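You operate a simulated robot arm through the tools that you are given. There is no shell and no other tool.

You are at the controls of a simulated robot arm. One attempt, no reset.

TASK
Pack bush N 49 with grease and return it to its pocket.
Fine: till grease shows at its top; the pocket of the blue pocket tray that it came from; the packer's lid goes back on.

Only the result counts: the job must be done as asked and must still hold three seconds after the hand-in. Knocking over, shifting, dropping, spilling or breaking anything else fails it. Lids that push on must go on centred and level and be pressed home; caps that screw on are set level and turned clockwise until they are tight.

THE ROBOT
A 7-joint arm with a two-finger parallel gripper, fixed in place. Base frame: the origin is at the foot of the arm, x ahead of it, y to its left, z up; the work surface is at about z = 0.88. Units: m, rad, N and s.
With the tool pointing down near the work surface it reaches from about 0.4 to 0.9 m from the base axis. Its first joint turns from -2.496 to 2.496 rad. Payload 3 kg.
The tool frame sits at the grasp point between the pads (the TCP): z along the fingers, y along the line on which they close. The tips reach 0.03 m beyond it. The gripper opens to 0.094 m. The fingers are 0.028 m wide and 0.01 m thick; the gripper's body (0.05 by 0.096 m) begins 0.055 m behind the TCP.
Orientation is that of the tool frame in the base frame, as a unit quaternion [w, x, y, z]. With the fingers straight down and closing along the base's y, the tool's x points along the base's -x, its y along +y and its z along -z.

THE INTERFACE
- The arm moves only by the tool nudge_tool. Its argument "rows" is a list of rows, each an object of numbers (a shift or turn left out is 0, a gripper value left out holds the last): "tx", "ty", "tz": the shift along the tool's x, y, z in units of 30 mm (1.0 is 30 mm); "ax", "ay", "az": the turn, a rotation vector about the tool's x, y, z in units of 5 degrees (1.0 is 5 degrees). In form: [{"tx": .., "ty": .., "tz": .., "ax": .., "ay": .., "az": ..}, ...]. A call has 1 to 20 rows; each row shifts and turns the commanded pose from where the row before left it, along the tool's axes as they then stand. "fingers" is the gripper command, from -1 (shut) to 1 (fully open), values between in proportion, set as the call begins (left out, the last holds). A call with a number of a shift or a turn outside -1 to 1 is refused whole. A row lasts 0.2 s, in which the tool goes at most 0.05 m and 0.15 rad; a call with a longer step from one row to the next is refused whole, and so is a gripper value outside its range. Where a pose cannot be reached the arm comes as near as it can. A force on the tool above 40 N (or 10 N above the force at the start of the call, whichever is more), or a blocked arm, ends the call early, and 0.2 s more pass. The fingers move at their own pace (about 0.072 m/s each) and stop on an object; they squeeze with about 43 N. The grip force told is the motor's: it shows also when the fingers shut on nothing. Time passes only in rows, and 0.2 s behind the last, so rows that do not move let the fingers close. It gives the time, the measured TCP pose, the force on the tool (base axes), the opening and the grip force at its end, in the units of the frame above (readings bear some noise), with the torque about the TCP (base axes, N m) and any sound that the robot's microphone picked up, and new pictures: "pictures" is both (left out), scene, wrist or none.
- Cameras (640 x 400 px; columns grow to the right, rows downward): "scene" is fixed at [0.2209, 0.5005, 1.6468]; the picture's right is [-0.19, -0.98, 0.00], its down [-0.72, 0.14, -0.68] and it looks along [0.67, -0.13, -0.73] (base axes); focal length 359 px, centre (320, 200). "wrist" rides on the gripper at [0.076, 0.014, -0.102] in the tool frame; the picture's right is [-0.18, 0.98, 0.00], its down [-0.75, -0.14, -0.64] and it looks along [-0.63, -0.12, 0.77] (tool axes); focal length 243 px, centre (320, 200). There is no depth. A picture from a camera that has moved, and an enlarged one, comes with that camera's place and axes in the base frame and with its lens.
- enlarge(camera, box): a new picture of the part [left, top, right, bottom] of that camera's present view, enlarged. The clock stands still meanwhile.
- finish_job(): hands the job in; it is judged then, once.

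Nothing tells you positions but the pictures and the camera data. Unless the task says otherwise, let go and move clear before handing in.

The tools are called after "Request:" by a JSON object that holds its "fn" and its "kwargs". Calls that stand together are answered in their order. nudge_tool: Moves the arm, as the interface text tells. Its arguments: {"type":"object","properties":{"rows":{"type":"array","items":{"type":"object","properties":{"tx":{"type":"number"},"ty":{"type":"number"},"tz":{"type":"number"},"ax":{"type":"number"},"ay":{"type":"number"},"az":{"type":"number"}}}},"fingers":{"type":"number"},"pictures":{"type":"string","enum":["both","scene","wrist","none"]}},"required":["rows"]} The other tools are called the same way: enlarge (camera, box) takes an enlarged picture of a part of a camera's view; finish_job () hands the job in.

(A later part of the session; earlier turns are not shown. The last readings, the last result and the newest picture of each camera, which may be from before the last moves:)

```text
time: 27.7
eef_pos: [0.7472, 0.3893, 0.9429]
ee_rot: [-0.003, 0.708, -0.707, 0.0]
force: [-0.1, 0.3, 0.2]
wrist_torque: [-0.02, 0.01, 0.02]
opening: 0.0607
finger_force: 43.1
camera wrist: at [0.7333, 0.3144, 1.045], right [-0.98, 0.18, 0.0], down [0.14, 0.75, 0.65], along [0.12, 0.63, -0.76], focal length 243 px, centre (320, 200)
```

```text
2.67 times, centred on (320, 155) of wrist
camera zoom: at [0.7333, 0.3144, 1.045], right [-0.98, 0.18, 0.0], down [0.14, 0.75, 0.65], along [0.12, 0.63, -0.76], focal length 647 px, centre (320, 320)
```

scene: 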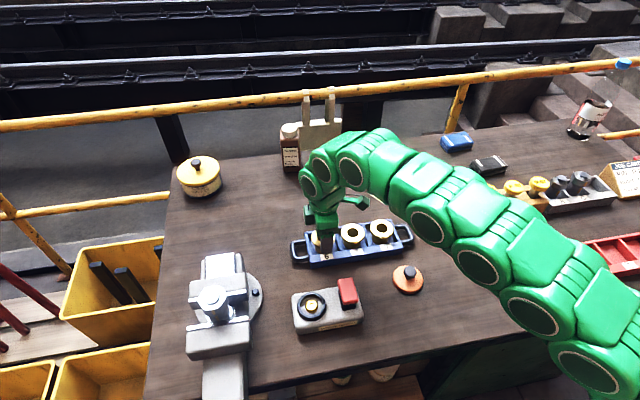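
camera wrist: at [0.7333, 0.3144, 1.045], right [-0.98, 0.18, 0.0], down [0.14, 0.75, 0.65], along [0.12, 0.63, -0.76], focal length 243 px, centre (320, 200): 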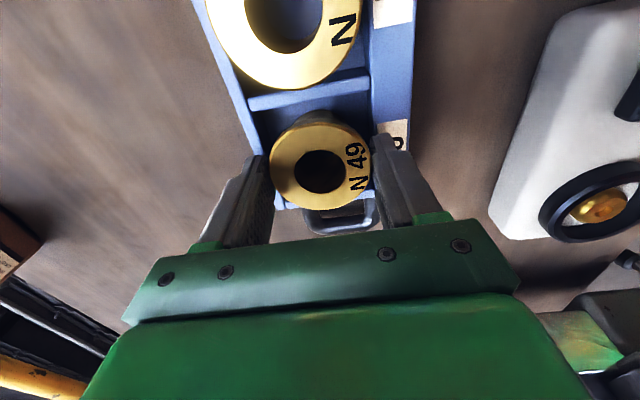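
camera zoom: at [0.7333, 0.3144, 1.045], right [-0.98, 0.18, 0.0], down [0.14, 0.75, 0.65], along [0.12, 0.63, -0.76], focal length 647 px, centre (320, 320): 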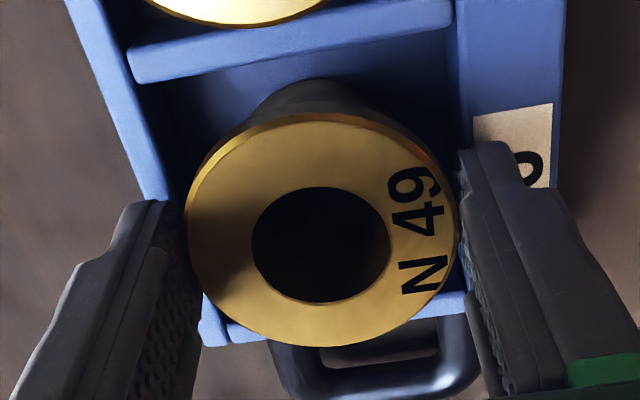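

The bush is gripped (60.7 mm opening). I'll lift it straight up.

Request:
{"fn": "nudge_tool", "kwargs": {"rows": [{"tz": -0.3}, {"tz": -0.4}, {"tz": -0.6}, {"tz": -0.8}, {"tz": -0.8}, {"tz": -0.8}, {"tz": -0.87}, {}]}}

Request:
{"fn": "enlarge", "kwargs": {"camera": "scene", "box": [270, 150, 430, 270]}}

```text
time: 29.5
eef_pos: [0.7468, 0.3896, 1.0802]
ee_rot: [-0.003, 0.707, -0.707, 0.0]
force: [0.4, -1.1, -3.2]
wrist_torque: [-0.01, -0.01, 0.01]
opening: 0.0609
finger_force: 43.0
camera wrist: at [0.7335, 0.3138, 1.1823], right [-0.98, 0.18, 0.0], down [0.14, 0.75, 0.64], along [0.12, 0.63, -0.76], focal length 243 px, centre (320, 200)
```

scene: 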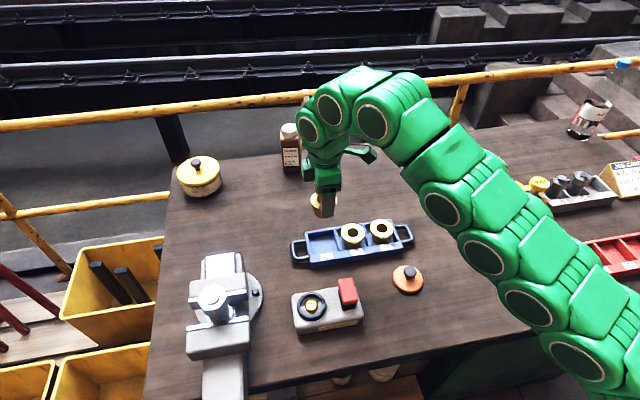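
wrist: 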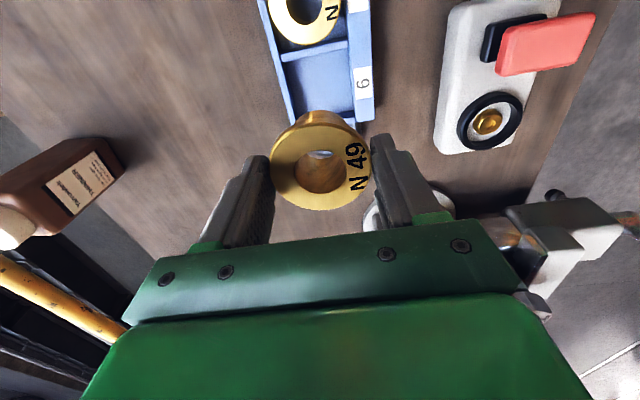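

```text
3.33 times, centred on (350, 210) of scene
camera zoom: at [0.2209, 0.5005, 1.6468], right [-0.19, -0.98, 0.0], down [-0.72, 0.14, -0.68], along [0.67, -0.13, -0.73], focal length 1196 px, centre (220, 167)
```

zoom: 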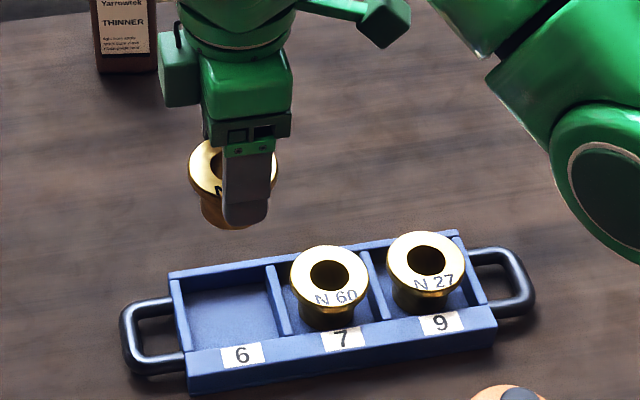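

The bush is held level, and pocket 6 is a plain empty box. I'll carry it over the packer nozzle.

Request:
{"fn": "nudge_tool", "kwargs": {"rows": [{"tx": -0.25, "ty": 0.737}, {"tx": -0.25, "ty": 0.737}, {"tx": -0.25, "ty": 0.737}, {"tx": -0.25, "ty": 0.737}, {"tx": -0.25, "ty": 0.737}, {"tx": -0.25, "ty": 0.737}, {"tx": -0.25, "ty": 0.737}, {"tx": -0.25, "ty": 0.737}, {}, {}]}}

Request:
{"fn": "enlarge", "kwargs": {"camera": "wrist", "box": [220, 30, 420, 155]}}

Request:
{"fn": "enlarge", "kwargs": {"camera": "scene", "box": [250, 220, 410, 340]}}

```text
time: 31.7
eef_pos: [0.5693, 0.449, 1.0798]
ee_rot: [-0.003, 0.708, -0.706, 0.001]
force: [0.1, -0.4, -3.3]
wrist_torque: [-0.01, -0.01, 0.01]
opening: 0.0607
finger_force: 43.3
camera wrist: at [0.5562, 0.3735, 1.1818], right [-0.98, 0.18, 0.0], down [0.14, 0.75, 0.64], along [0.12, 0.63, -0.76], focal length 243 px, centre (320, 200)
```

scene: 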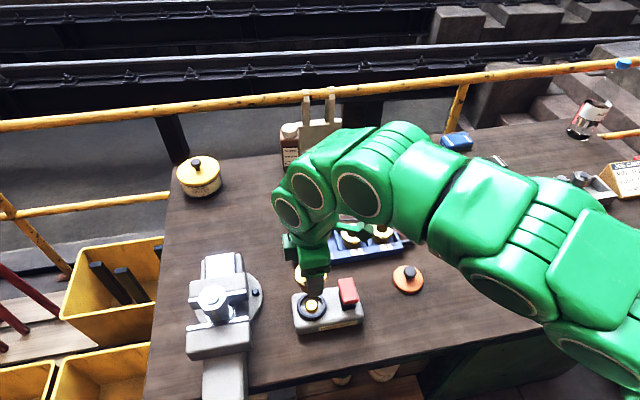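
wrist: 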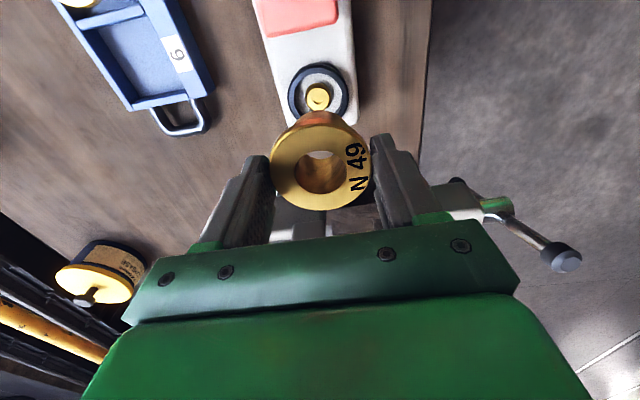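

```text
3.20 times, centred on (320, 92) of wrist
camera zoom: at [0.5562, 0.3735, 1.1818], right [-0.98, 0.18, 0.0], down [0.14, 0.75, 0.64], along [0.12, 0.63, -0.76], focal length 776 px, centre (320, 544)
```

zoom: 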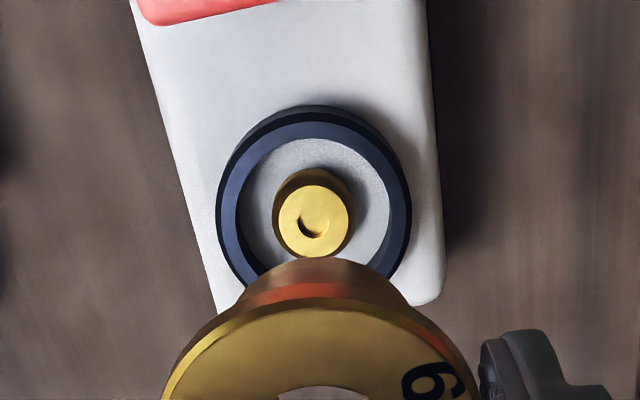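

```text
3.33 times, centred on (330, 280) of scene
camera zoom: at [0.2209, 0.5005, 1.6468], right [-0.19, -0.98, 0.0], down [-0.72, 0.14, -0.68], along [0.67, -0.13, -0.73], focal length 1196 px, centre (287, -67)
```

zoom: 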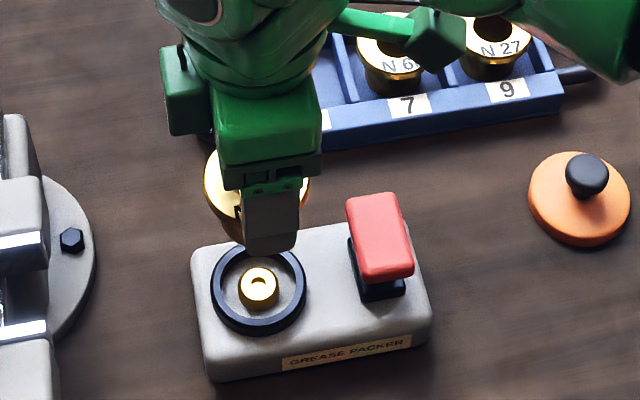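

The nozzle is about 2 mm off in x from the bush axis, so I'll correct that. Then I'll come down part way and check again.

Request:
{"fn": "nudge_tool", "kwargs": {"rows": [{"tx": 0.03, "ty": -0.07}, {"tz": 0.5}, {"tz": 0.5}, {"tz": 0.5}, {"tz": 0.4}, {}]}}

Request:
{"fn": "enlarge", "kwargs": {"camera": "wrist", "box": [240, 60, 400, 160]}}

Request:
{"fn": "enlarge", "kwargs": {"camera": "scene", "box": [270, 250, 366, 322]}}

```text
time: 33.1
eef_pos: [0.572, 0.449, 1.0229]
ee_rot: [-0.003, 0.708, -0.706, 0.0]
force: [-0.1, 0.5, -4.0]
wrist_torque: [-0.03, -0.02, 0.0]
opening: 0.0604
finger_force: 43.3
camera wrist: at [0.5579, 0.3733, 1.1248], right [-0.98, 0.18, -0.01], down [0.14, 0.75, 0.65], along [0.12, 0.63, -0.76], focal length 243 px, centre (320, 200)
```

scene: 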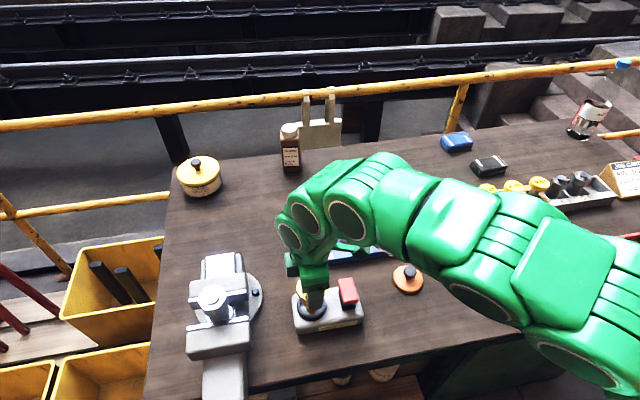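
wrist: 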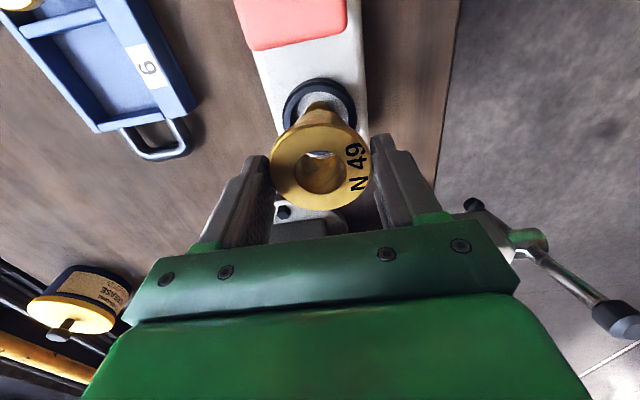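

```text
4.00 times, centred on (320, 110) of wrist
camera zoom: at [0.5579, 0.3733, 1.1248], right [-0.98, 0.18, -0.01], down [0.14, 0.75, 0.65], along [0.12, 0.63, -0.76], focal length 970 px, centre (320, 560)
```

zoom: 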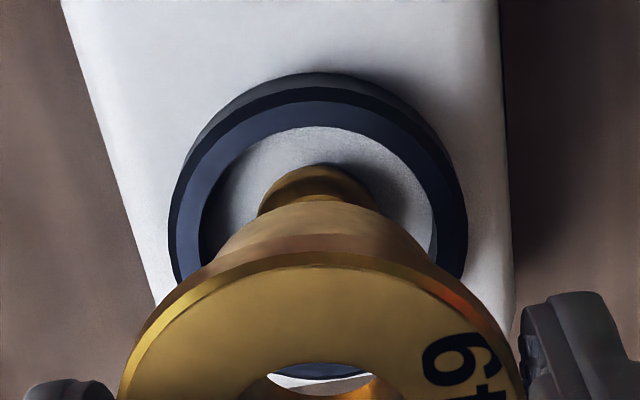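

```text
5.56 times, centred on (318, 286) of scene
camera zoom: at [0.2209, 0.5005, 1.6468], right [-0.19, -0.98, 0.0], down [-0.72, 0.14, -0.68], along [0.67, -0.13, -0.73], focal length 1994 px, centre (331, -278)
```

zoom: 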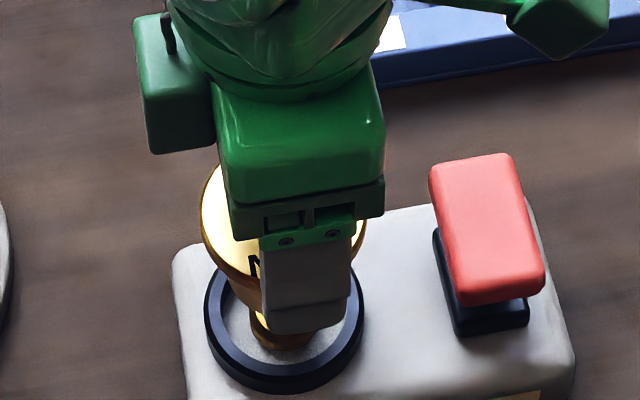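

The ring and nozzle look centred under the bush. I'll keep coming down in small steps and watch the force.

Request:
{"fn": "nudge_tool", "kwargs": {"rows": [{"tz": 0.4}, {"tz": 0.3}, {"tz": 0.2}, {}]}}

Request:
{"fn": "enlarge", "kwargs": {"camera": "wrist", "box": [240, 60, 400, 210]}}

Request:
{"fn": "enlarge", "kwargs": {"camera": "scene", "box": [270, 250, 366, 322]}}

```text
time: 34.1
eef_pos: [0.5725, 0.4477, 0.9956]
ee_rot: [-0.003, 0.708, -0.706, 0.001]
force: [0.3, -0.3, -3.7]
wrist_torque: [-0.02, 0.04, 0.02]
opening: 0.0605
finger_force: 43.0
camera wrist: at [0.5582, 0.3731, 1.0974], right [-0.98, 0.18, -0.01], down [0.14, 0.75, 0.65], along [0.12, 0.63, -0.76], focal length 243 px, centre (320, 200)
```

scene: 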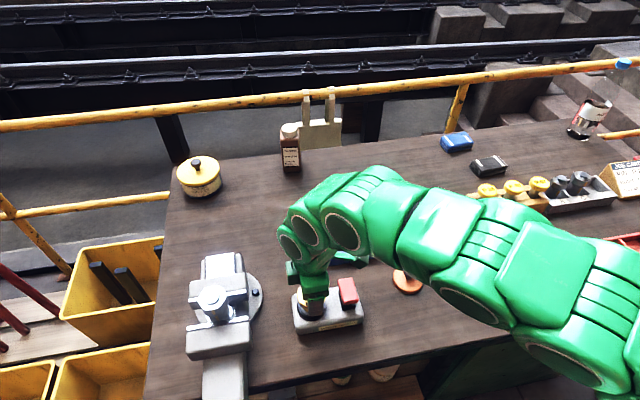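
wrist: 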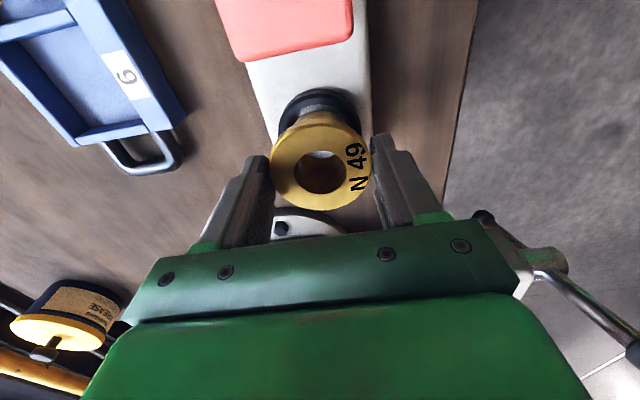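

```text
2.67 times, centred on (320, 135) of wrist
camera zoom: at [0.5582, 0.3731, 1.0974], right [-0.98, 0.18, -0.01], down [0.14, 0.75, 0.65], along [0.12, 0.63, -0.76], focal length 647 px, centre (320, 373)
```

zoom: 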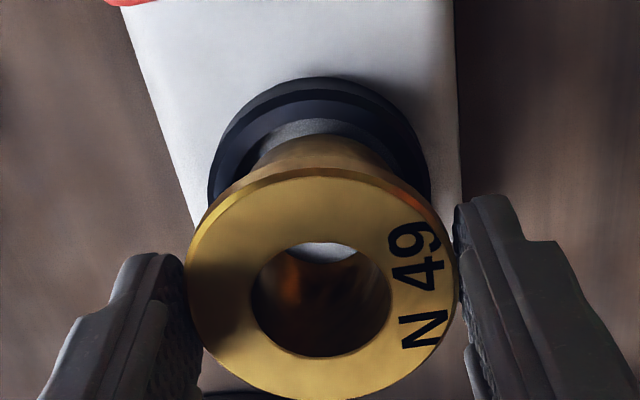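

```text
5.56 times, centred on (318, 286) of scene
camera zoom: at [0.2209, 0.5005, 1.6468], right [-0.19, -0.98, 0.0], down [-0.72, 0.14, -0.68], along [0.67, -0.13, -0.73], focal length 1994 px, centre (331, -278)
```

zoom: 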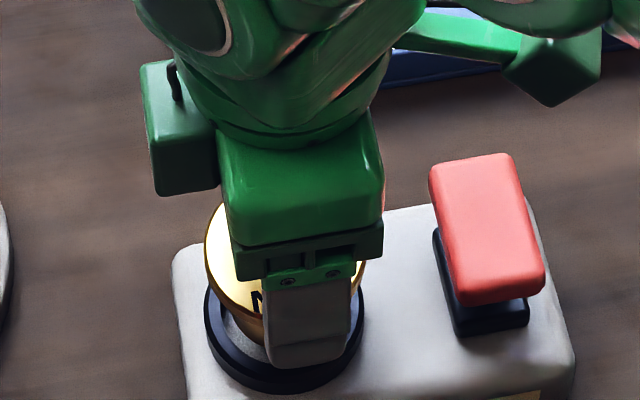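

Request:
{"fn": "nudge_tool", "kwargs": {"rows": [{"tz": 0.12}, {"tz": 0.12}, {"tz": 0.12}, {"tz": 0.12}, {}], "pictures": "wrist"}}

Request:
{"fn": "enlarge", "kwargs": {"camera": "wrist", "box": [240, 60, 400, 210]}}

```text
time: 35.3
eef_pos: [0.5727, 0.4477, 0.9812]
ee_rot: [-0.003, 0.707, -0.707, 0.0]
force: [-0.1, -0.9, -3.9]
wrist_torque: [-0.02, 0.01, -0.03]
opening: 0.0607
finger_force: 43.4
camera wrist: at [0.5582, 0.3733, 1.083], right [-0.98, 0.18, 0.0], down [0.14, 0.75, 0.64], along [0.12, 0.63, -0.76], focal length 243 px, centre (320, 200)
```

wrist: 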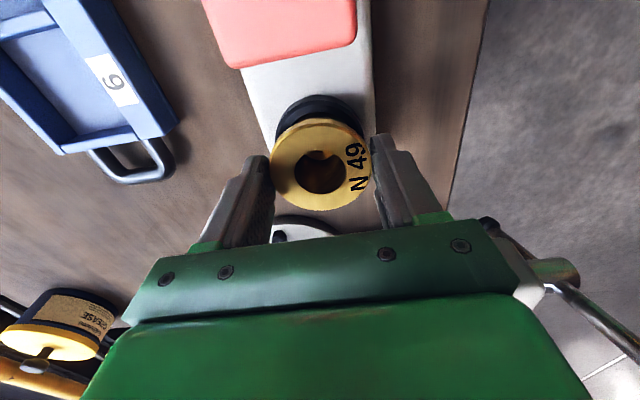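

```text
2.67 times, centred on (320, 135) of wrist
camera zoom: at [0.5582, 0.3733, 1.083], right [-0.98, 0.18, 0.0], down [0.14, 0.75, 0.64], along [0.12, 0.63, -0.76], focal length 647 px, centre (320, 373)
```

zoom: 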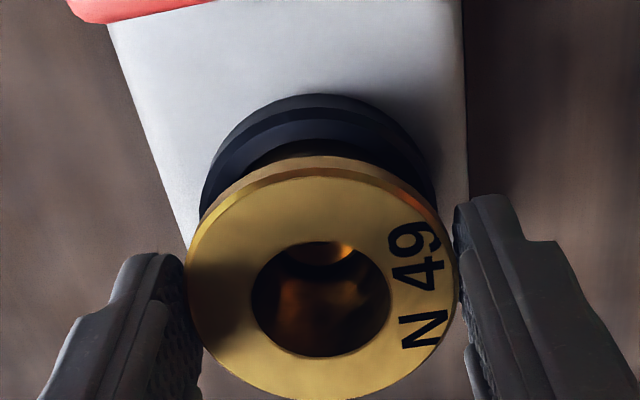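

Request:
{"fn": "nudge_tool", "kwargs": {"rows": [{"tz": 0.1}, {"tz": 0.1}, {}], "pictures": "wrist"}}

Request:
{"fn": "enlarge", "kwargs": {"camera": "wrist", "box": [240, 60, 400, 210]}}

```text
time: 36.1
eef_pos: [0.573, 0.4485, 0.9777]
ee_rot: [-0.004, 0.708, -0.707, 0.001]
force: [-9.5, -7.4, 35.4]
wrist_torque: [-0.38, 0.32, -0.05]
opening: 0.061
finger_force: 43.2
camera wrist: at [0.5584, 0.3729, 1.0786], right [-0.98, 0.18, -0.01], down [0.14, 0.75, 0.65], along [0.12, 0.63, -0.76], focal length 243 px, centre (320, 200)
```

wrist: 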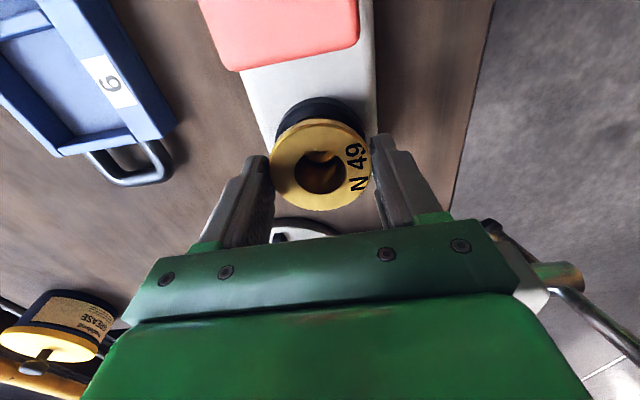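

```text
2.67 times, centred on (320, 135) of wrist
camera zoom: at [0.5584, 0.3729, 1.0786], right [-0.98, 0.18, -0.01], down [0.14, 0.75, 0.65], along [0.12, 0.63, -0.76], focal length 647 px, centre (320, 373)
```

zoom: 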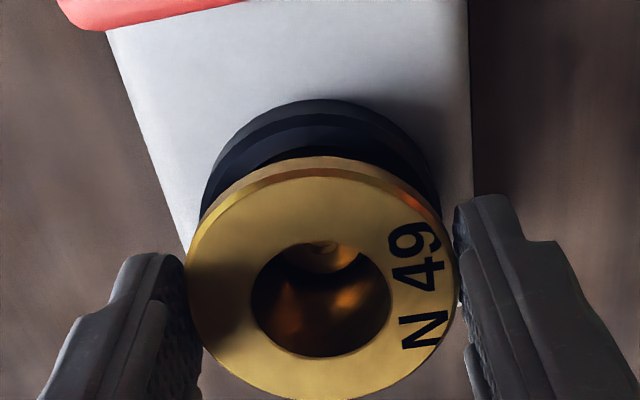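

Request:
{"fn": "enlarge", "kwargs": {"camera": "wrist", "box": [294, 144, 346, 200]}}

Request:
{"fn": "enlarge", "kwargs": {"camera": "scene", "box": [285, 270, 349, 318]}}

Request:
{"fn": "enlarge", "kwargs": {"camera": "wrist", "box": [270, 90, 370, 150]}}

```text
7.14 times, centred on (320, 172) of wrist
camera zoom: at [0.5584, 0.3729, 1.0786], right [-0.98, 0.18, -0.01], down [0.14, 0.75, 0.65], along [0.12, 0.63, -0.76], focal length 1733 px, centre (320, 400)
```

zoom: 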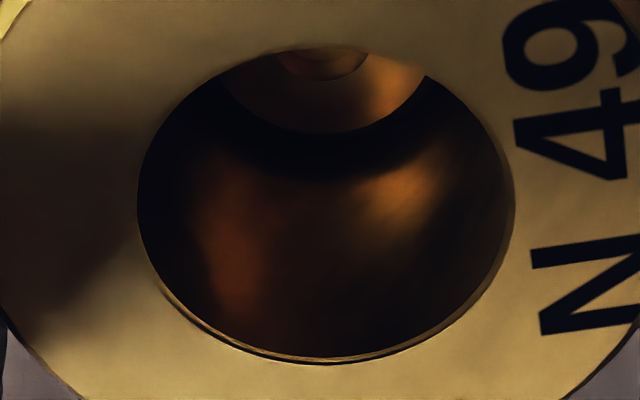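

```text
8.33 times, centred on (317, 294) of scene
camera zoom: at [0.2209, 0.5005, 1.6468], right [-0.19, -0.98, 0.0], down [-0.72, 0.14, -0.68], along [0.67, -0.13, -0.73], focal length 2991 px, centre (345, -583)
```

zoom: 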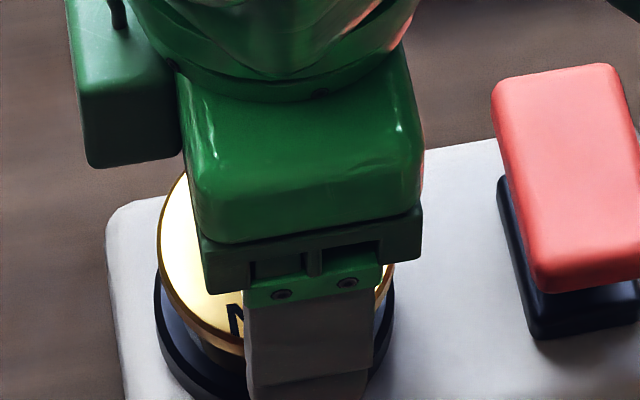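

```text
6.40 times, centred on (320, 120) of wrist
camera zoom: at [0.5584, 0.3729, 1.0786], right [-0.98, 0.18, -0.01], down [0.14, 0.75, 0.65], along [0.12, 0.63, -0.76], focal length 1553 px, centre (320, 712)
```

zoom: 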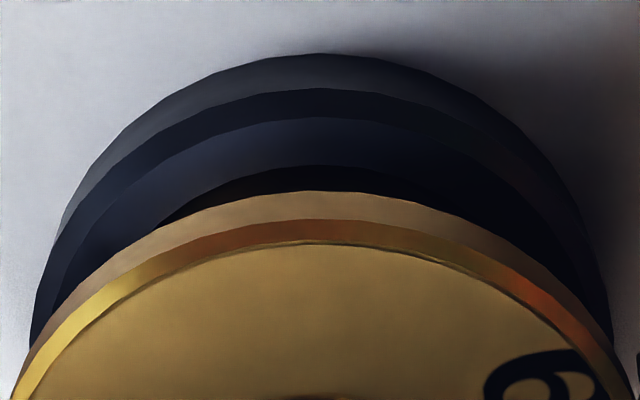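

The bush has seated around the nozzle, which shows centred in the bore. I'll relax the downward push and then open the fingers.

Request:
{"fn": "nudge_tool", "kwargs": {"rows": [{"tz": -0.07}, {}], "pictures": "none"}}

```text
time: 36.7
eef_pos: [0.5736, 0.4479, 0.9761]
ee_rot: [0.003, -0.707, 0.707, 0.0]
force: [1.9, 2.0, 7.5]
wrist_torque: [0.22, -0.31, -0.02]
opening: 0.0605
finger_force: 43.0
```

Request:
{"fn": "nudge_tool", "kwargs": {"rows": [{}, {}, {}, {}], "fingers": 1, "pictures": "wrist"}}

Request:
{"fn": "enlarge", "kwargs": {"camera": "wrist", "box": [240, 60, 400, 210]}}

```text
time: 37.7
eef_pos: [0.5721, 0.4487, 0.9782]
ee_rot: [-0.003, 0.708, -0.706, 0.0]
force: [0.7, -0.8, 0.0]
wrist_torque: [0.0, -0.02, -0.01]
opening: 0.0941
finger_force: 0.1
camera wrist: at [0.5586, 0.3732, 1.0791], right [-0.98, 0.18, 0.0], down [0.14, 0.75, 0.65], along [0.12, 0.63, -0.76], focal length 243 px, centre (320, 200)
```

wrist: 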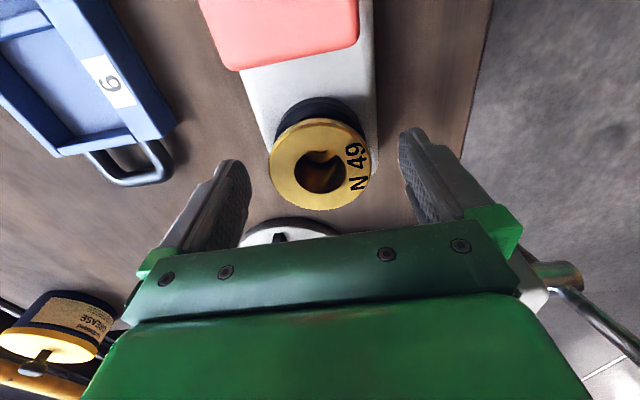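

```text
2.67 times, centred on (320, 135) of wrist
camera zoom: at [0.5586, 0.3732, 1.0791], right [-0.98, 0.18, 0.0], down [0.14, 0.75, 0.65], along [0.12, 0.63, -0.76], focal length 647 px, centre (320, 373)
```

zoom: 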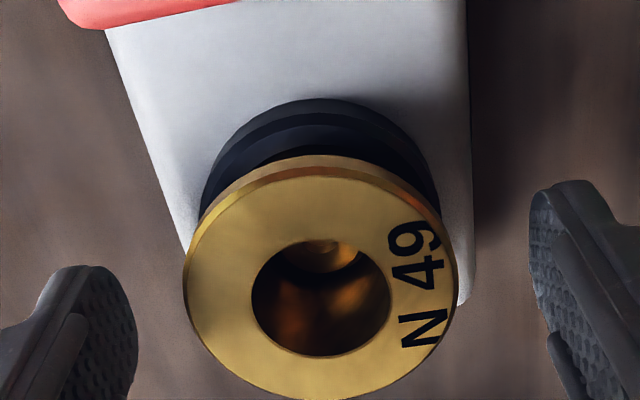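

The bush stands in the packer. I'll rise and move over the red press pad.

Request:
{"fn": "nudge_tool", "kwargs": {"rows": [{"tz": -0.4}, {"tz": -0.8}, {"tz": -0.8}, {"tz": -0.8}, {"tz": -0.6}, {"tx": 0.88}, {"tx": 0.88}, {"tx": 0.88}, {}], "fingers": 1}}

Request:
{"fn": "enlarge", "kwargs": {"camera": "wrist", "box": [220, 60, 420, 185]}}

Request:
{"fn": "enlarge", "kwargs": {"camera": "scene", "box": [270, 250, 390, 340]}}

```text
time: 39.7
eef_pos: [0.5727, 0.3688, 1.0793]
ee_rot: [-0.002, 0.708, -0.707, 0.001]
force: [0.1, -0.1, -0.3]
wrist_torque: [-0.03, -0.01, -0.01]
opening: 0.094
finger_force: 0.0
camera wrist: at [0.5576, 0.2935, 1.1805], right [-0.98, 0.18, -0.01], down [0.14, 0.75, 0.65], along [0.12, 0.63, -0.76], focal length 243 px, centre (320, 200)
```

scene: 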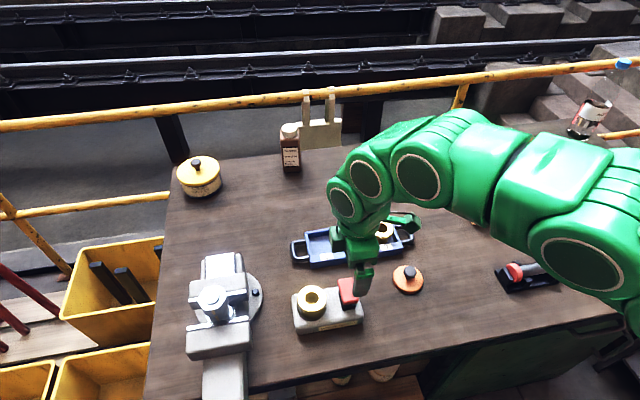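
wrist: 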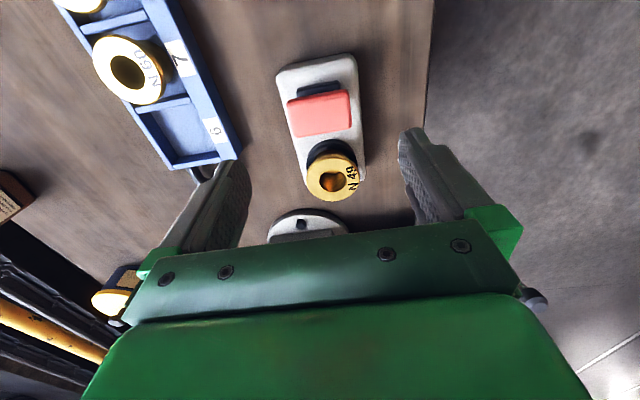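

```text
3.20 times, centred on (320, 122) of wrist
camera zoom: at [0.5576, 0.2935, 1.1805], right [-0.98, 0.18, -0.01], down [0.14, 0.75, 0.65], along [0.12, 0.63, -0.76], focal length 776 px, centre (320, 448)
```

zoom: 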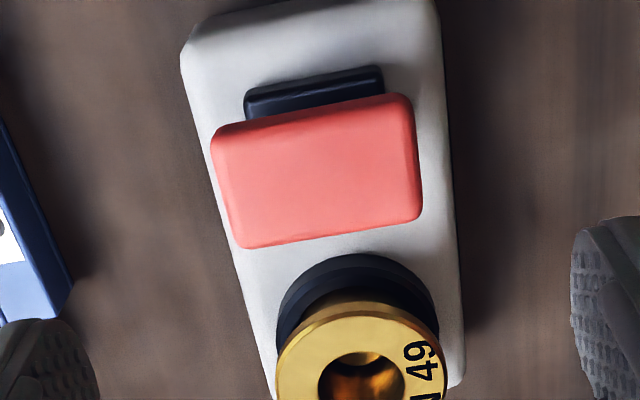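

```text
4.44 times, centred on (330, 295) of scene
camera zoom: at [0.2209, 0.5005, 1.6468], right [-0.19, -0.98, 0.0], down [-0.72, 0.14, -0.68], along [0.67, -0.13, -0.73], focal length 1595 px, centre (276, -222)
```

zoom: 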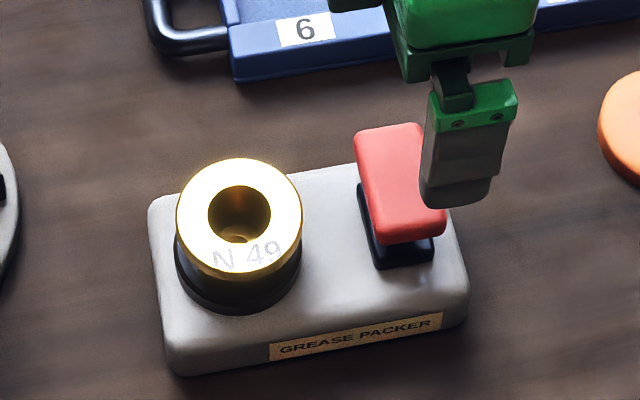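

The bush sits level on the nozzle and I can see into its bore from the scene camera. The press pad is at about (0.574, 0.371). I'll shut the fingers and come down on it.

Request:
{"fn": "nudge_tool", "kwargs": {"rows": [{"tx": -0.07, "ty": -0.05}, {}, {}, {"tz": 0.5}, {"tz": 0.5}, {"tz": 0.5}, {"tz": 0.3}, {"tz": 0.2}, {}], "fingers": -1}}

Request:
{"fn": "enlarge", "kwargs": {"camera": "scene", "box": [270, 250, 390, 340]}}

Request:
{"fn": "enlarge", "kwargs": {"camera": "wrist", "box": [220, 60, 420, 185]}}

```text
time: 41.7
eef_pos: [0.5739, 0.3716, 1.0181]
ee_rot: [-0.003, 0.707, -0.707, 0.001]
force: [-0.2, 1.1, -0.9]
wrist_torque: [-0.02, -0.03, 0.01]
opening: 0.0
finger_force: 32.7
camera wrist: at [0.5598, 0.296, 1.1204], right [-0.98, 0.18, -0.01], down [0.14, 0.75, 0.65], along [0.12, 0.63, -0.76], focal length 243 px, centre (320, 200)
```

scene: 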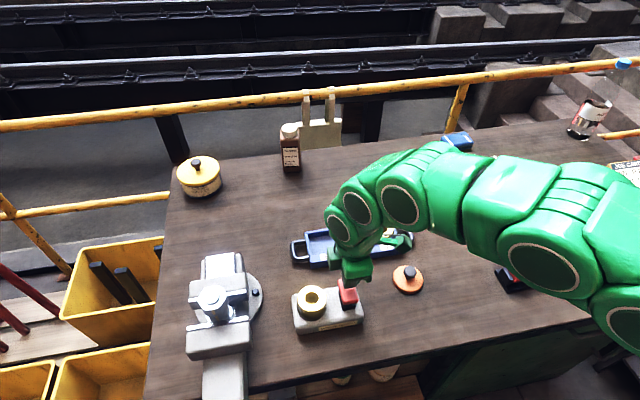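
wrist: 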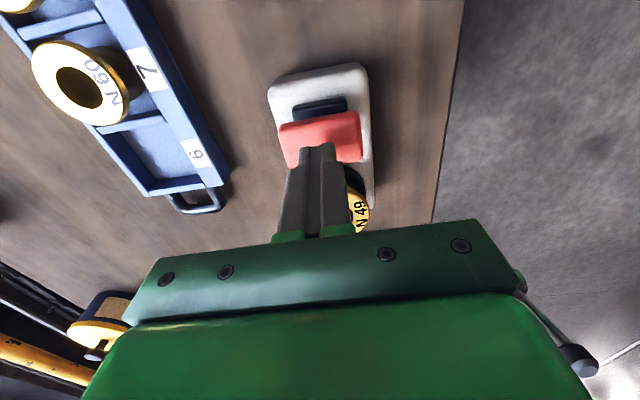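

```text
4.44 times, centred on (330, 295) of scene
camera zoom: at [0.2209, 0.5005, 1.6468], right [-0.19, -0.98, 0.0], down [-0.72, 0.14, -0.68], along [0.67, -0.13, -0.73], focal length 1595 px, centre (276, -222)
```

zoom: 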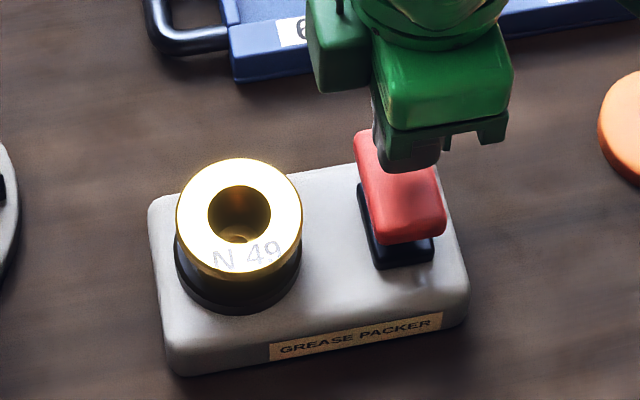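

```text
3.20 times, centred on (320, 122) of wrist
camera zoom: at [0.5598, 0.296, 1.1204], right [-0.98, 0.18, -0.01], down [0.14, 0.75, 0.65], along [0.12, 0.63, -0.76], focal length 776 px, centre (320, 448)
```

zoom: 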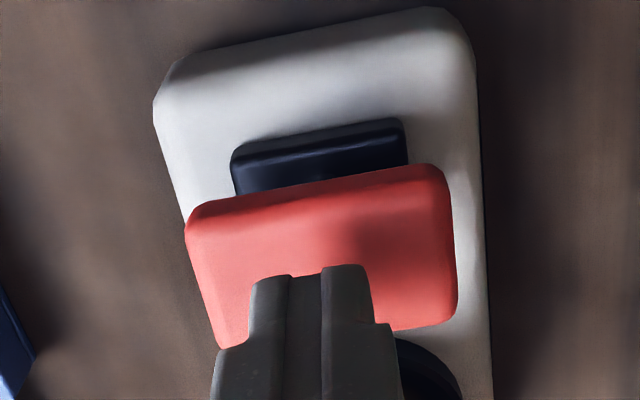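

Request:
{"fn": "nudge_tool", "kwargs": {"rows": [{"tz": 0.15}, {"tz": 0.15}, {"tz": 0.1}, {"tz": 0.1}, {"tz": 0.1}, {}], "pictures": "scene"}}

Request:
{"fn": "enlarge", "kwargs": {"camera": "scene", "box": [270, 250, 390, 340]}}

```text
time: 43.1
eef_pos: [0.574, 0.3713, 1.0012]
ee_rot: [0.003, -0.707, 0.707, 0.0]
force: [0.2, -1.3, 1.4]
wrist_torque: [-0.08, 0.02, -0.02]
opening: 0.0001
finger_force: 33.4
```

scene: 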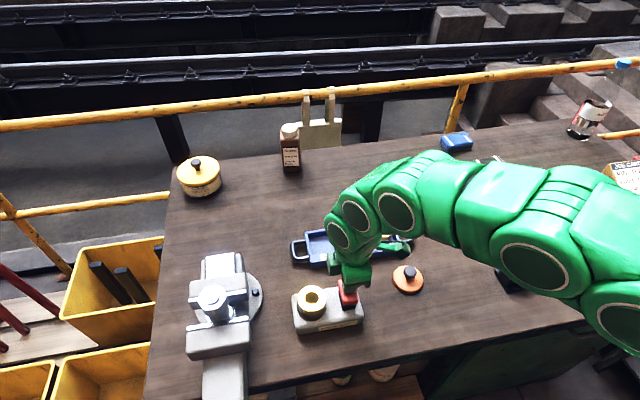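

```text
4.44 times, centred on (330, 295) of scene
camera zoom: at [0.2209, 0.5005, 1.6468], right [-0.19, -0.98, 0.0], down [-0.72, 0.14, -0.68], along [0.67, -0.13, -0.73], focal length 1595 px, centre (276, -222)
```

zoom: 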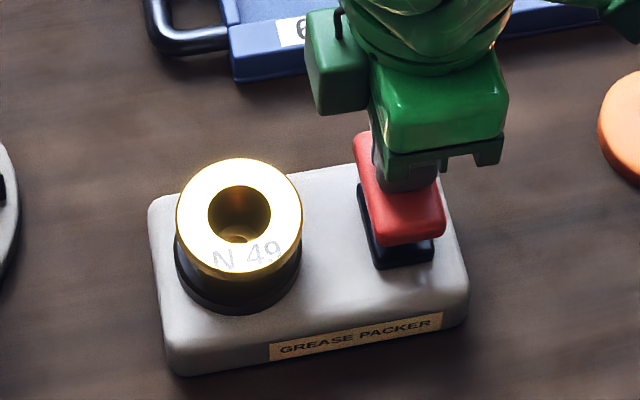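

Light contact with the pad at z 1.001. I'll press on in small steps and watch the bore.

Request:
{"fn": "nudge_tool", "kwargs": {"rows": [{"tz": 0.1}, {"tz": 0.1}, {}], "pictures": "scene"}}

Request:
{"fn": "enlarge", "kwargs": {"camera": "scene", "box": [270, 250, 390, 340]}}

```text
time: 43.9
eef_pos: [0.5743, 0.3713, 0.9935]
ee_rot: [-0.004, 0.708, -0.706, 0.001]
force: [-0.9, -0.4, 5.3]
wrist_torque: [-0.06, 0.06, -0.05]
opening: 0.0
finger_force: 33.3
```

scene: 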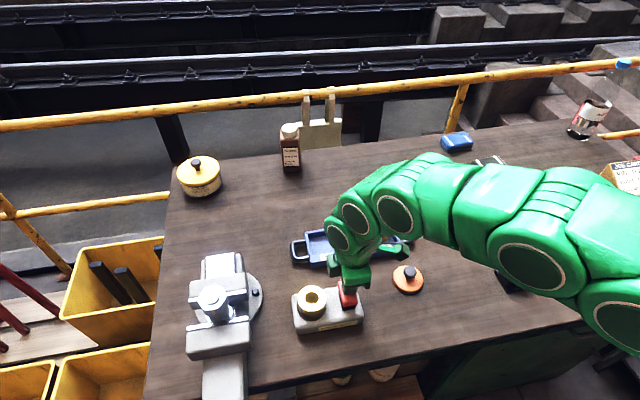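

```text
4.44 times, centred on (330, 295) of scene
camera zoom: at [0.2209, 0.5005, 1.6468], right [-0.19, -0.98, 0.0], down [-0.72, 0.14, -0.68], along [0.67, -0.13, -0.73], focal length 1595 px, centre (276, -222)
```

zoom: 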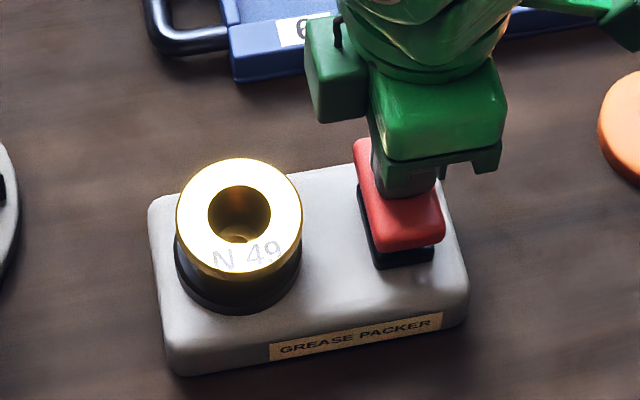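

The pad is yielding at about 5 N. I'll keep going down.

Request:
{"fn": "nudge_tool", "kwargs": {"rows": [{"tz": 0.1}, {"tz": 0.1}, {}], "pictures": "scene"}}

Request:
{"fn": "enlarge", "kwargs": {"camera": "scene", "box": [270, 250, 390, 340]}}

```text
time: 44.7
eef_pos: [0.575, 0.3721, 0.9883]
ee_rot: [-0.004, 0.708, -0.706, 0.001]
force: [0.2, 2.2, 7.3]
wrist_torque: [-0.04, 0.06, 0.03]
opening: 0.0
finger_force: 32.5
heard: click
```

scene: 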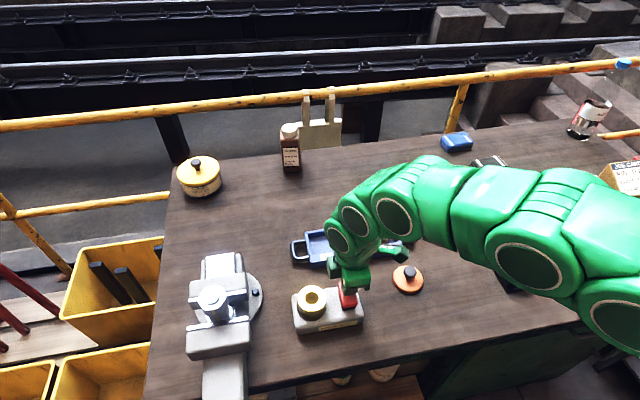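

```text
4.44 times, centred on (330, 295) of scene
camera zoom: at [0.2209, 0.5005, 1.6468], right [-0.19, -0.98, 0.0], down [-0.72, 0.14, -0.68], along [0.67, -0.13, -0.73], focal length 1595 px, centre (276, -222)
```

zoom: 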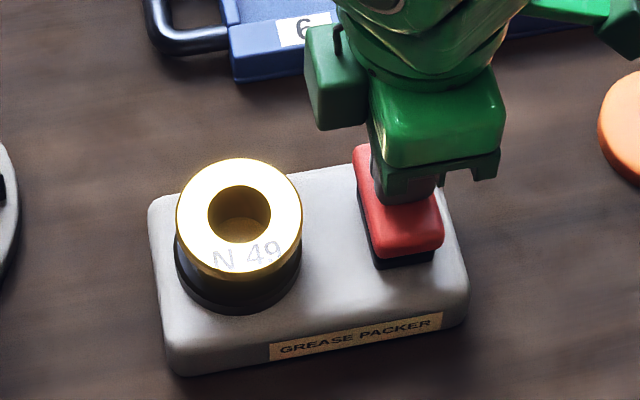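

Request:
{"fn": "enlarge", "kwargs": {"camera": "scene", "box": [296, 276, 332, 304]}}

```text
14.29 times, centred on (314, 290) of scene
camera zoom: at [0.2209, 0.5005, 1.6468], right [-0.19, -0.98, 0.0], down [-0.72, 0.14, -0.68], along [0.67, -0.13, -0.73], focal length 5127 px, centre (406, -1086)
```

zoom: 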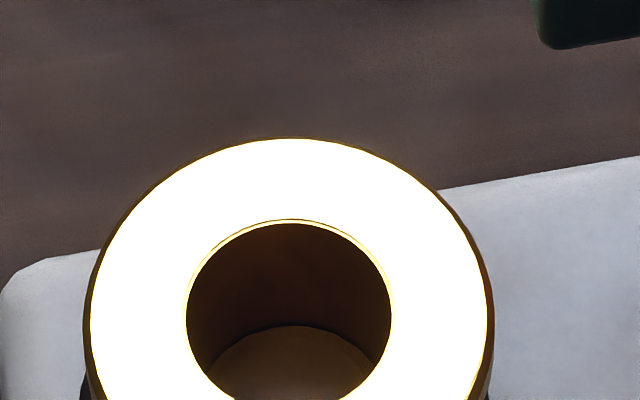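

A click was heard and grease has come up part way in the bore. I'll check whether holding the pad raises it or whether it goes by strokes.

Request:
{"fn": "nudge_tool", "kwargs": {"rows": [{}, {}], "pictures": "none"}}

Request:
{"fn": "enlarge", "kwargs": {"camera": "scene", "box": [298, 282, 330, 306]}}

```text
time: 45.3
eef_pos: [0.574, 0.371, 0.9885]
ee_rot: [-0.003, 0.708, -0.707, 0.001]
force: [1.5, 4.9, 8.0]
wrist_torque: [0.06, -0.08, 0.01]
opening: 0.0
finger_force: 32.6
```

```text
16.00 times, centred on (314, 294) of scene
camera zoom: at [0.2209, 0.5005, 1.6468], right [-0.19, -0.98, 0.0], down [-0.72, 0.14, -0.68], along [0.67, -0.13, -0.73], focal length 5742 px, centre (416, -1304)
```

zoom: 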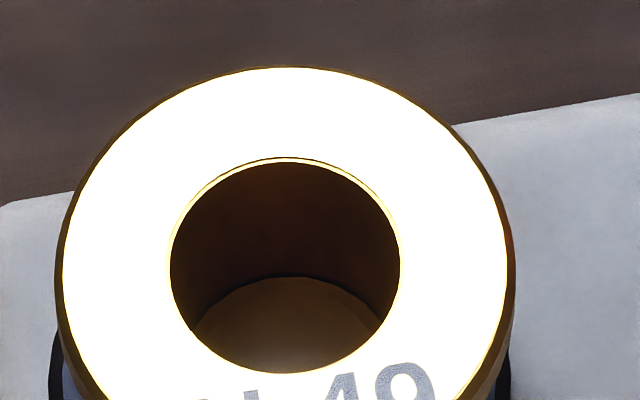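

The level holds, so it goes by strokes. I'll release the pad fully and press again.

Request:
{"fn": "nudge_tool", "kwargs": {"rows": [{"tz": -0.2}, {"tz": -0.2}, {"tz": -0.15}, {}, {}], "pictures": "none"}}

Request:
{"fn": "enlarge", "kwargs": {"camera": "scene", "box": [298, 266, 362, 314]}}

```text
time: 46.5
eef_pos: [0.5752, 0.372, 1.0054]
ee_rot: [-0.003, 0.708, -0.707, 0.001]
force: [-0.6, 1.0, 1.1]
wrist_torque: [-0.02, -0.03, -0.04]
opening: 0.0
finger_force: 32.8
```

```text
8.33 times, centred on (330, 290) of scene
camera zoom: at [0.2209, 0.5005, 1.6468], right [-0.19, -0.98, 0.0], down [-0.72, 0.14, -0.68], along [0.67, -0.13, -0.73], focal length 2991 px, centre (237, -550)
```

zoom: 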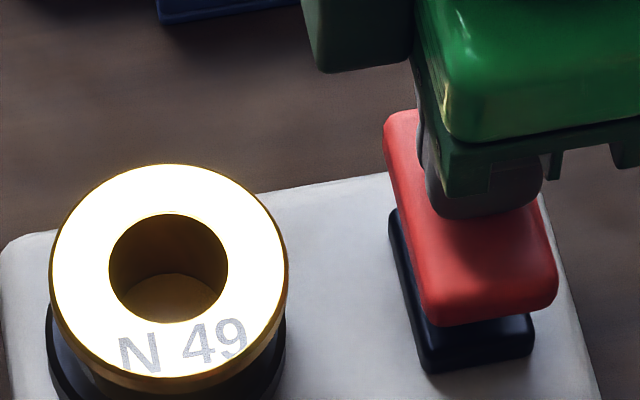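

Request:
{"fn": "nudge_tool", "kwargs": {"rows": [{"tz": 0.15}, {"tz": 0.15}, {"tz": 0.15}, {"tz": 0.1}, {}], "pictures": "none"}}

Request:
{"fn": "enlarge", "kwargs": {"camera": "scene", "box": [298, 282, 330, 306]}}

```text
time: 47.7
eef_pos: [0.575, 0.3708, 0.9886]
ee_rot: [-0.003, 0.708, -0.706, 0.001]
force: [-0.4, -1.0, 8.0]
wrist_torque: [-0.11, -0.01, 0.05]
opening: 0.0
finger_force: 32.6
heard: click
```

```text
16.00 times, centred on (314, 294) of scene
camera zoom: at [0.2209, 0.5005, 1.6468], right [-0.19, -0.98, 0.0], down [-0.72, 0.14, -0.68], along [0.67, -0.13, -0.73], focal length 5742 px, centre (416, -1304)
```

zoom: 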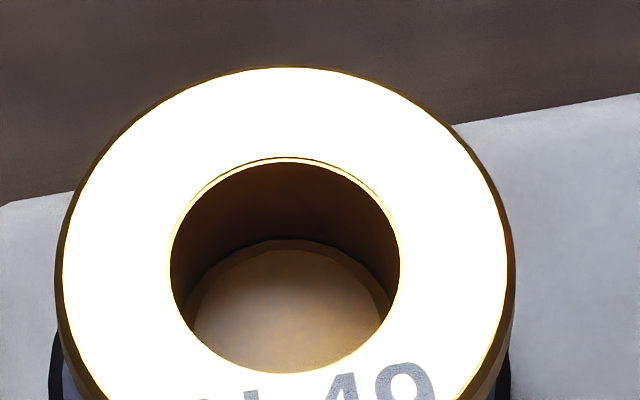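

The second click raised it further. I'm repeating strokes one at a time.

Request:
{"fn": "nudge_tool", "kwargs": {"rows": [{"tz": -0.2}, {"tz": -0.2}, {"tz": -0.15}, {}, {}, {"tz": 0.15}, {"tz": 0.15}, {"tz": 0.15}, {"tz": 0.1}, {}], "pictures": "none"}}

Request:
{"fn": "enlarge", "kwargs": {"camera": "scene", "box": [298, 282, 330, 306]}}

```text
time: 49.9
eef_pos: [0.5747, 0.3717, 0.9894]
ee_rot: [-0.003, 0.708, -0.707, 0.001]
force: [-1.6, -0.3, 8.6]
wrist_torque: [-0.11, 0.1, -0.04]
opening: 0.0001
finger_force: 32.8
heard: click
```

```text
16.00 times, centred on (314, 294) of scene
camera zoom: at [0.2209, 0.5005, 1.6468], right [-0.19, -0.98, 0.0], down [-0.72, 0.14, -0.68], along [0.67, -0.13, -0.73], focal length 5742 px, centre (416, -1304)
```

zoom: 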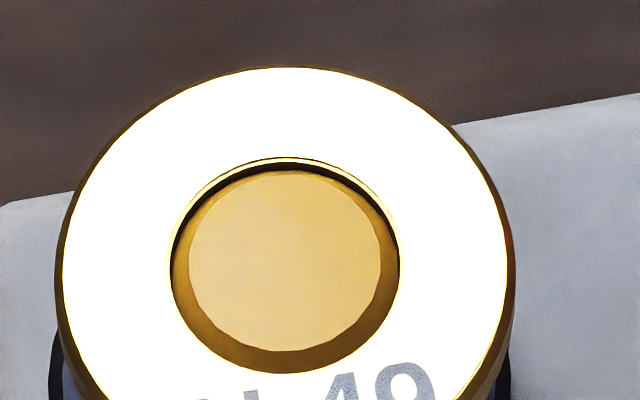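

Grease now shows at the bore's top. I'll release the pad gently, rise and inspect it from the wrist camera.

Request:
{"fn": "nudge_tool", "kwargs": {"rows": [{"tz": -0.2}, {"tz": -0.3}, {"tz": -0.5}, {"tz": -0.8}, {"tz": -0.8}, {"tx": -0.5}, {"tx": -0.5}, {}], "fingers": 1}}

Request:
{"fn": "enlarge", "kwargs": {"camera": "scene", "box": [290, 276, 346, 318]}}

Request:
{"fn": "enlarge", "kwargs": {"camera": "wrist", "box": [260, 90, 380, 180]}}

```text
time: 51.7
eef_pos: [0.5728, 0.4005, 1.0673]
ee_rot: [-0.005, 0.707, -0.707, 0.002]
force: [-0.1, 0.1, -0.2]
wrist_torque: [-0.03, -0.01, -0.03]
opening: 0.0941
finger_force: 0.1
camera wrist: at [0.5588, 0.3261, 1.1689], right [-0.98, 0.18, -0.01], down [0.14, 0.75, 0.65], along [0.12, 0.63, -0.76], focal length 243 px, centre (320, 200)
```

scene: 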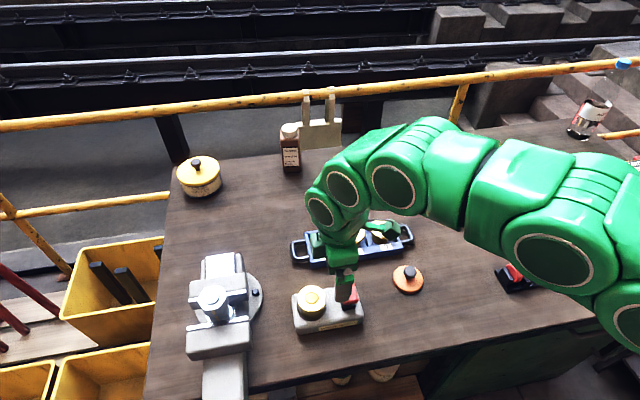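
wrist: 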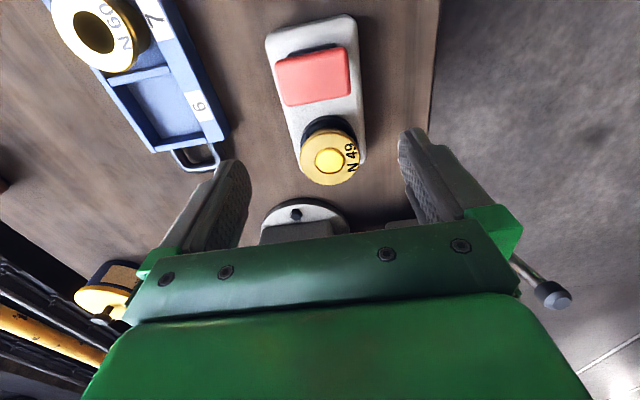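

```text
9.52 times, centred on (318, 297) of scene
camera zoom: at [0.2209, 0.5005, 1.6468], right [-0.19, -0.98, 0.0], down [-0.72, 0.14, -0.68], along [0.67, -0.13, -0.73], focal length 3418 px, centre (339, -724)
```

zoom: 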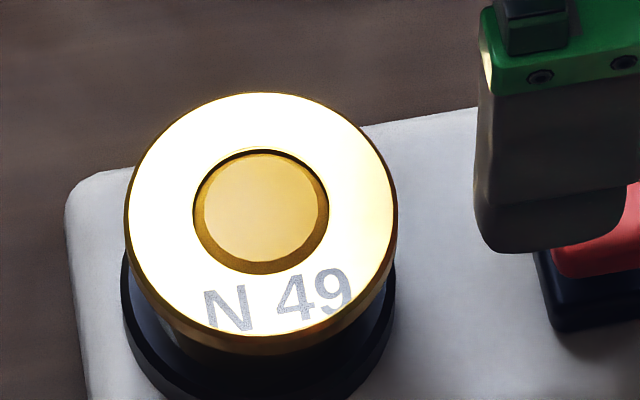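

```text
4.44 times, centred on (320, 135) of wrist
camera zoom: at [0.5588, 0.3261, 1.1689], right [-0.98, 0.18, -0.01], down [0.14, 0.75, 0.65], along [0.12, 0.63, -0.76], focal length 1078 px, centre (320, 489)
```

zoom: 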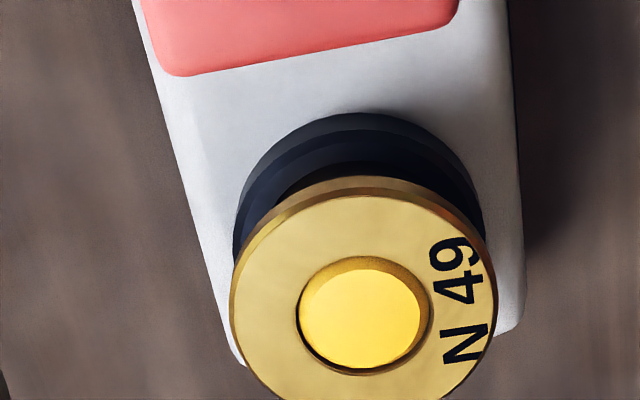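

Grease is flush at the bore top, so no more strokes. I'll level the hand slightly, go back over the bush and descend to the same gripping height.

Request:
{"fn": "nudge_tool", "kwargs": {"rows": [{"tx": -0.8, "ax": -0.07, "ay": 0.04}, {"tx": -0.79}, {}, {"tz": 0.5}, {"tz": 0.5}, {"tz": 0.5}, {}]}}

Request:
{"fn": "enlarge", "kwargs": {"camera": "wrist", "box": [220, 70, 420, 220]}}

```text
time: 53.3
eef_pos: [0.5747, 0.4492, 1.0217]
ee_rot: [0.001, 0.708, -0.707, -0.001]
force: [-0.5, 0.0, 0.4]
wrist_torque: [-0.02, -0.02, 0.0]
opening: 0.0942
finger_force: 0.1
camera wrist: at [0.5602, 0.3739, 1.1248], right [-0.98, 0.18, 0.0], down [0.14, 0.75, 0.64], along [0.12, 0.63, -0.77], focal length 243 px, centre (320, 200)
```

scene: 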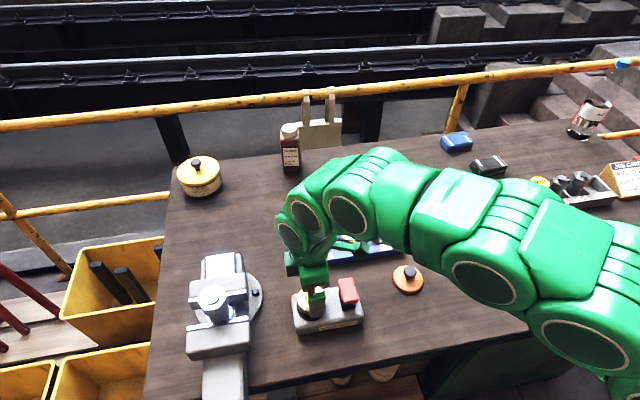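
wrist: 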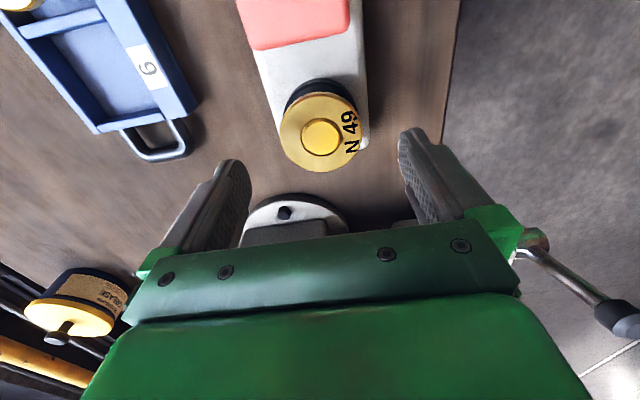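

```text
2.67 times, centred on (320, 145) of wrist
camera zoom: at [0.5602, 0.3739, 1.1248], right [-0.98, 0.18, 0.0], down [0.14, 0.75, 0.64], along [0.12, 0.63, -0.77], focal length 647 px, centre (320, 347)
```

zoom: 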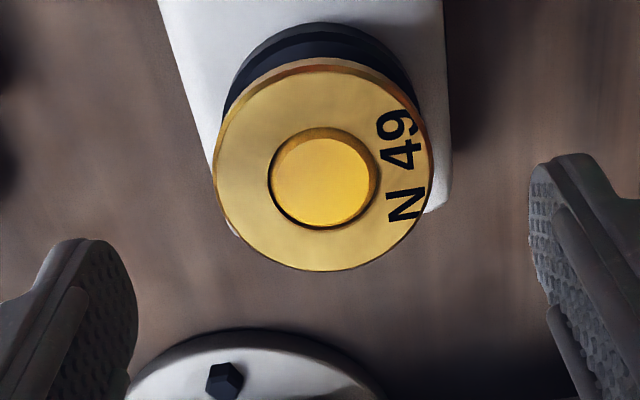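

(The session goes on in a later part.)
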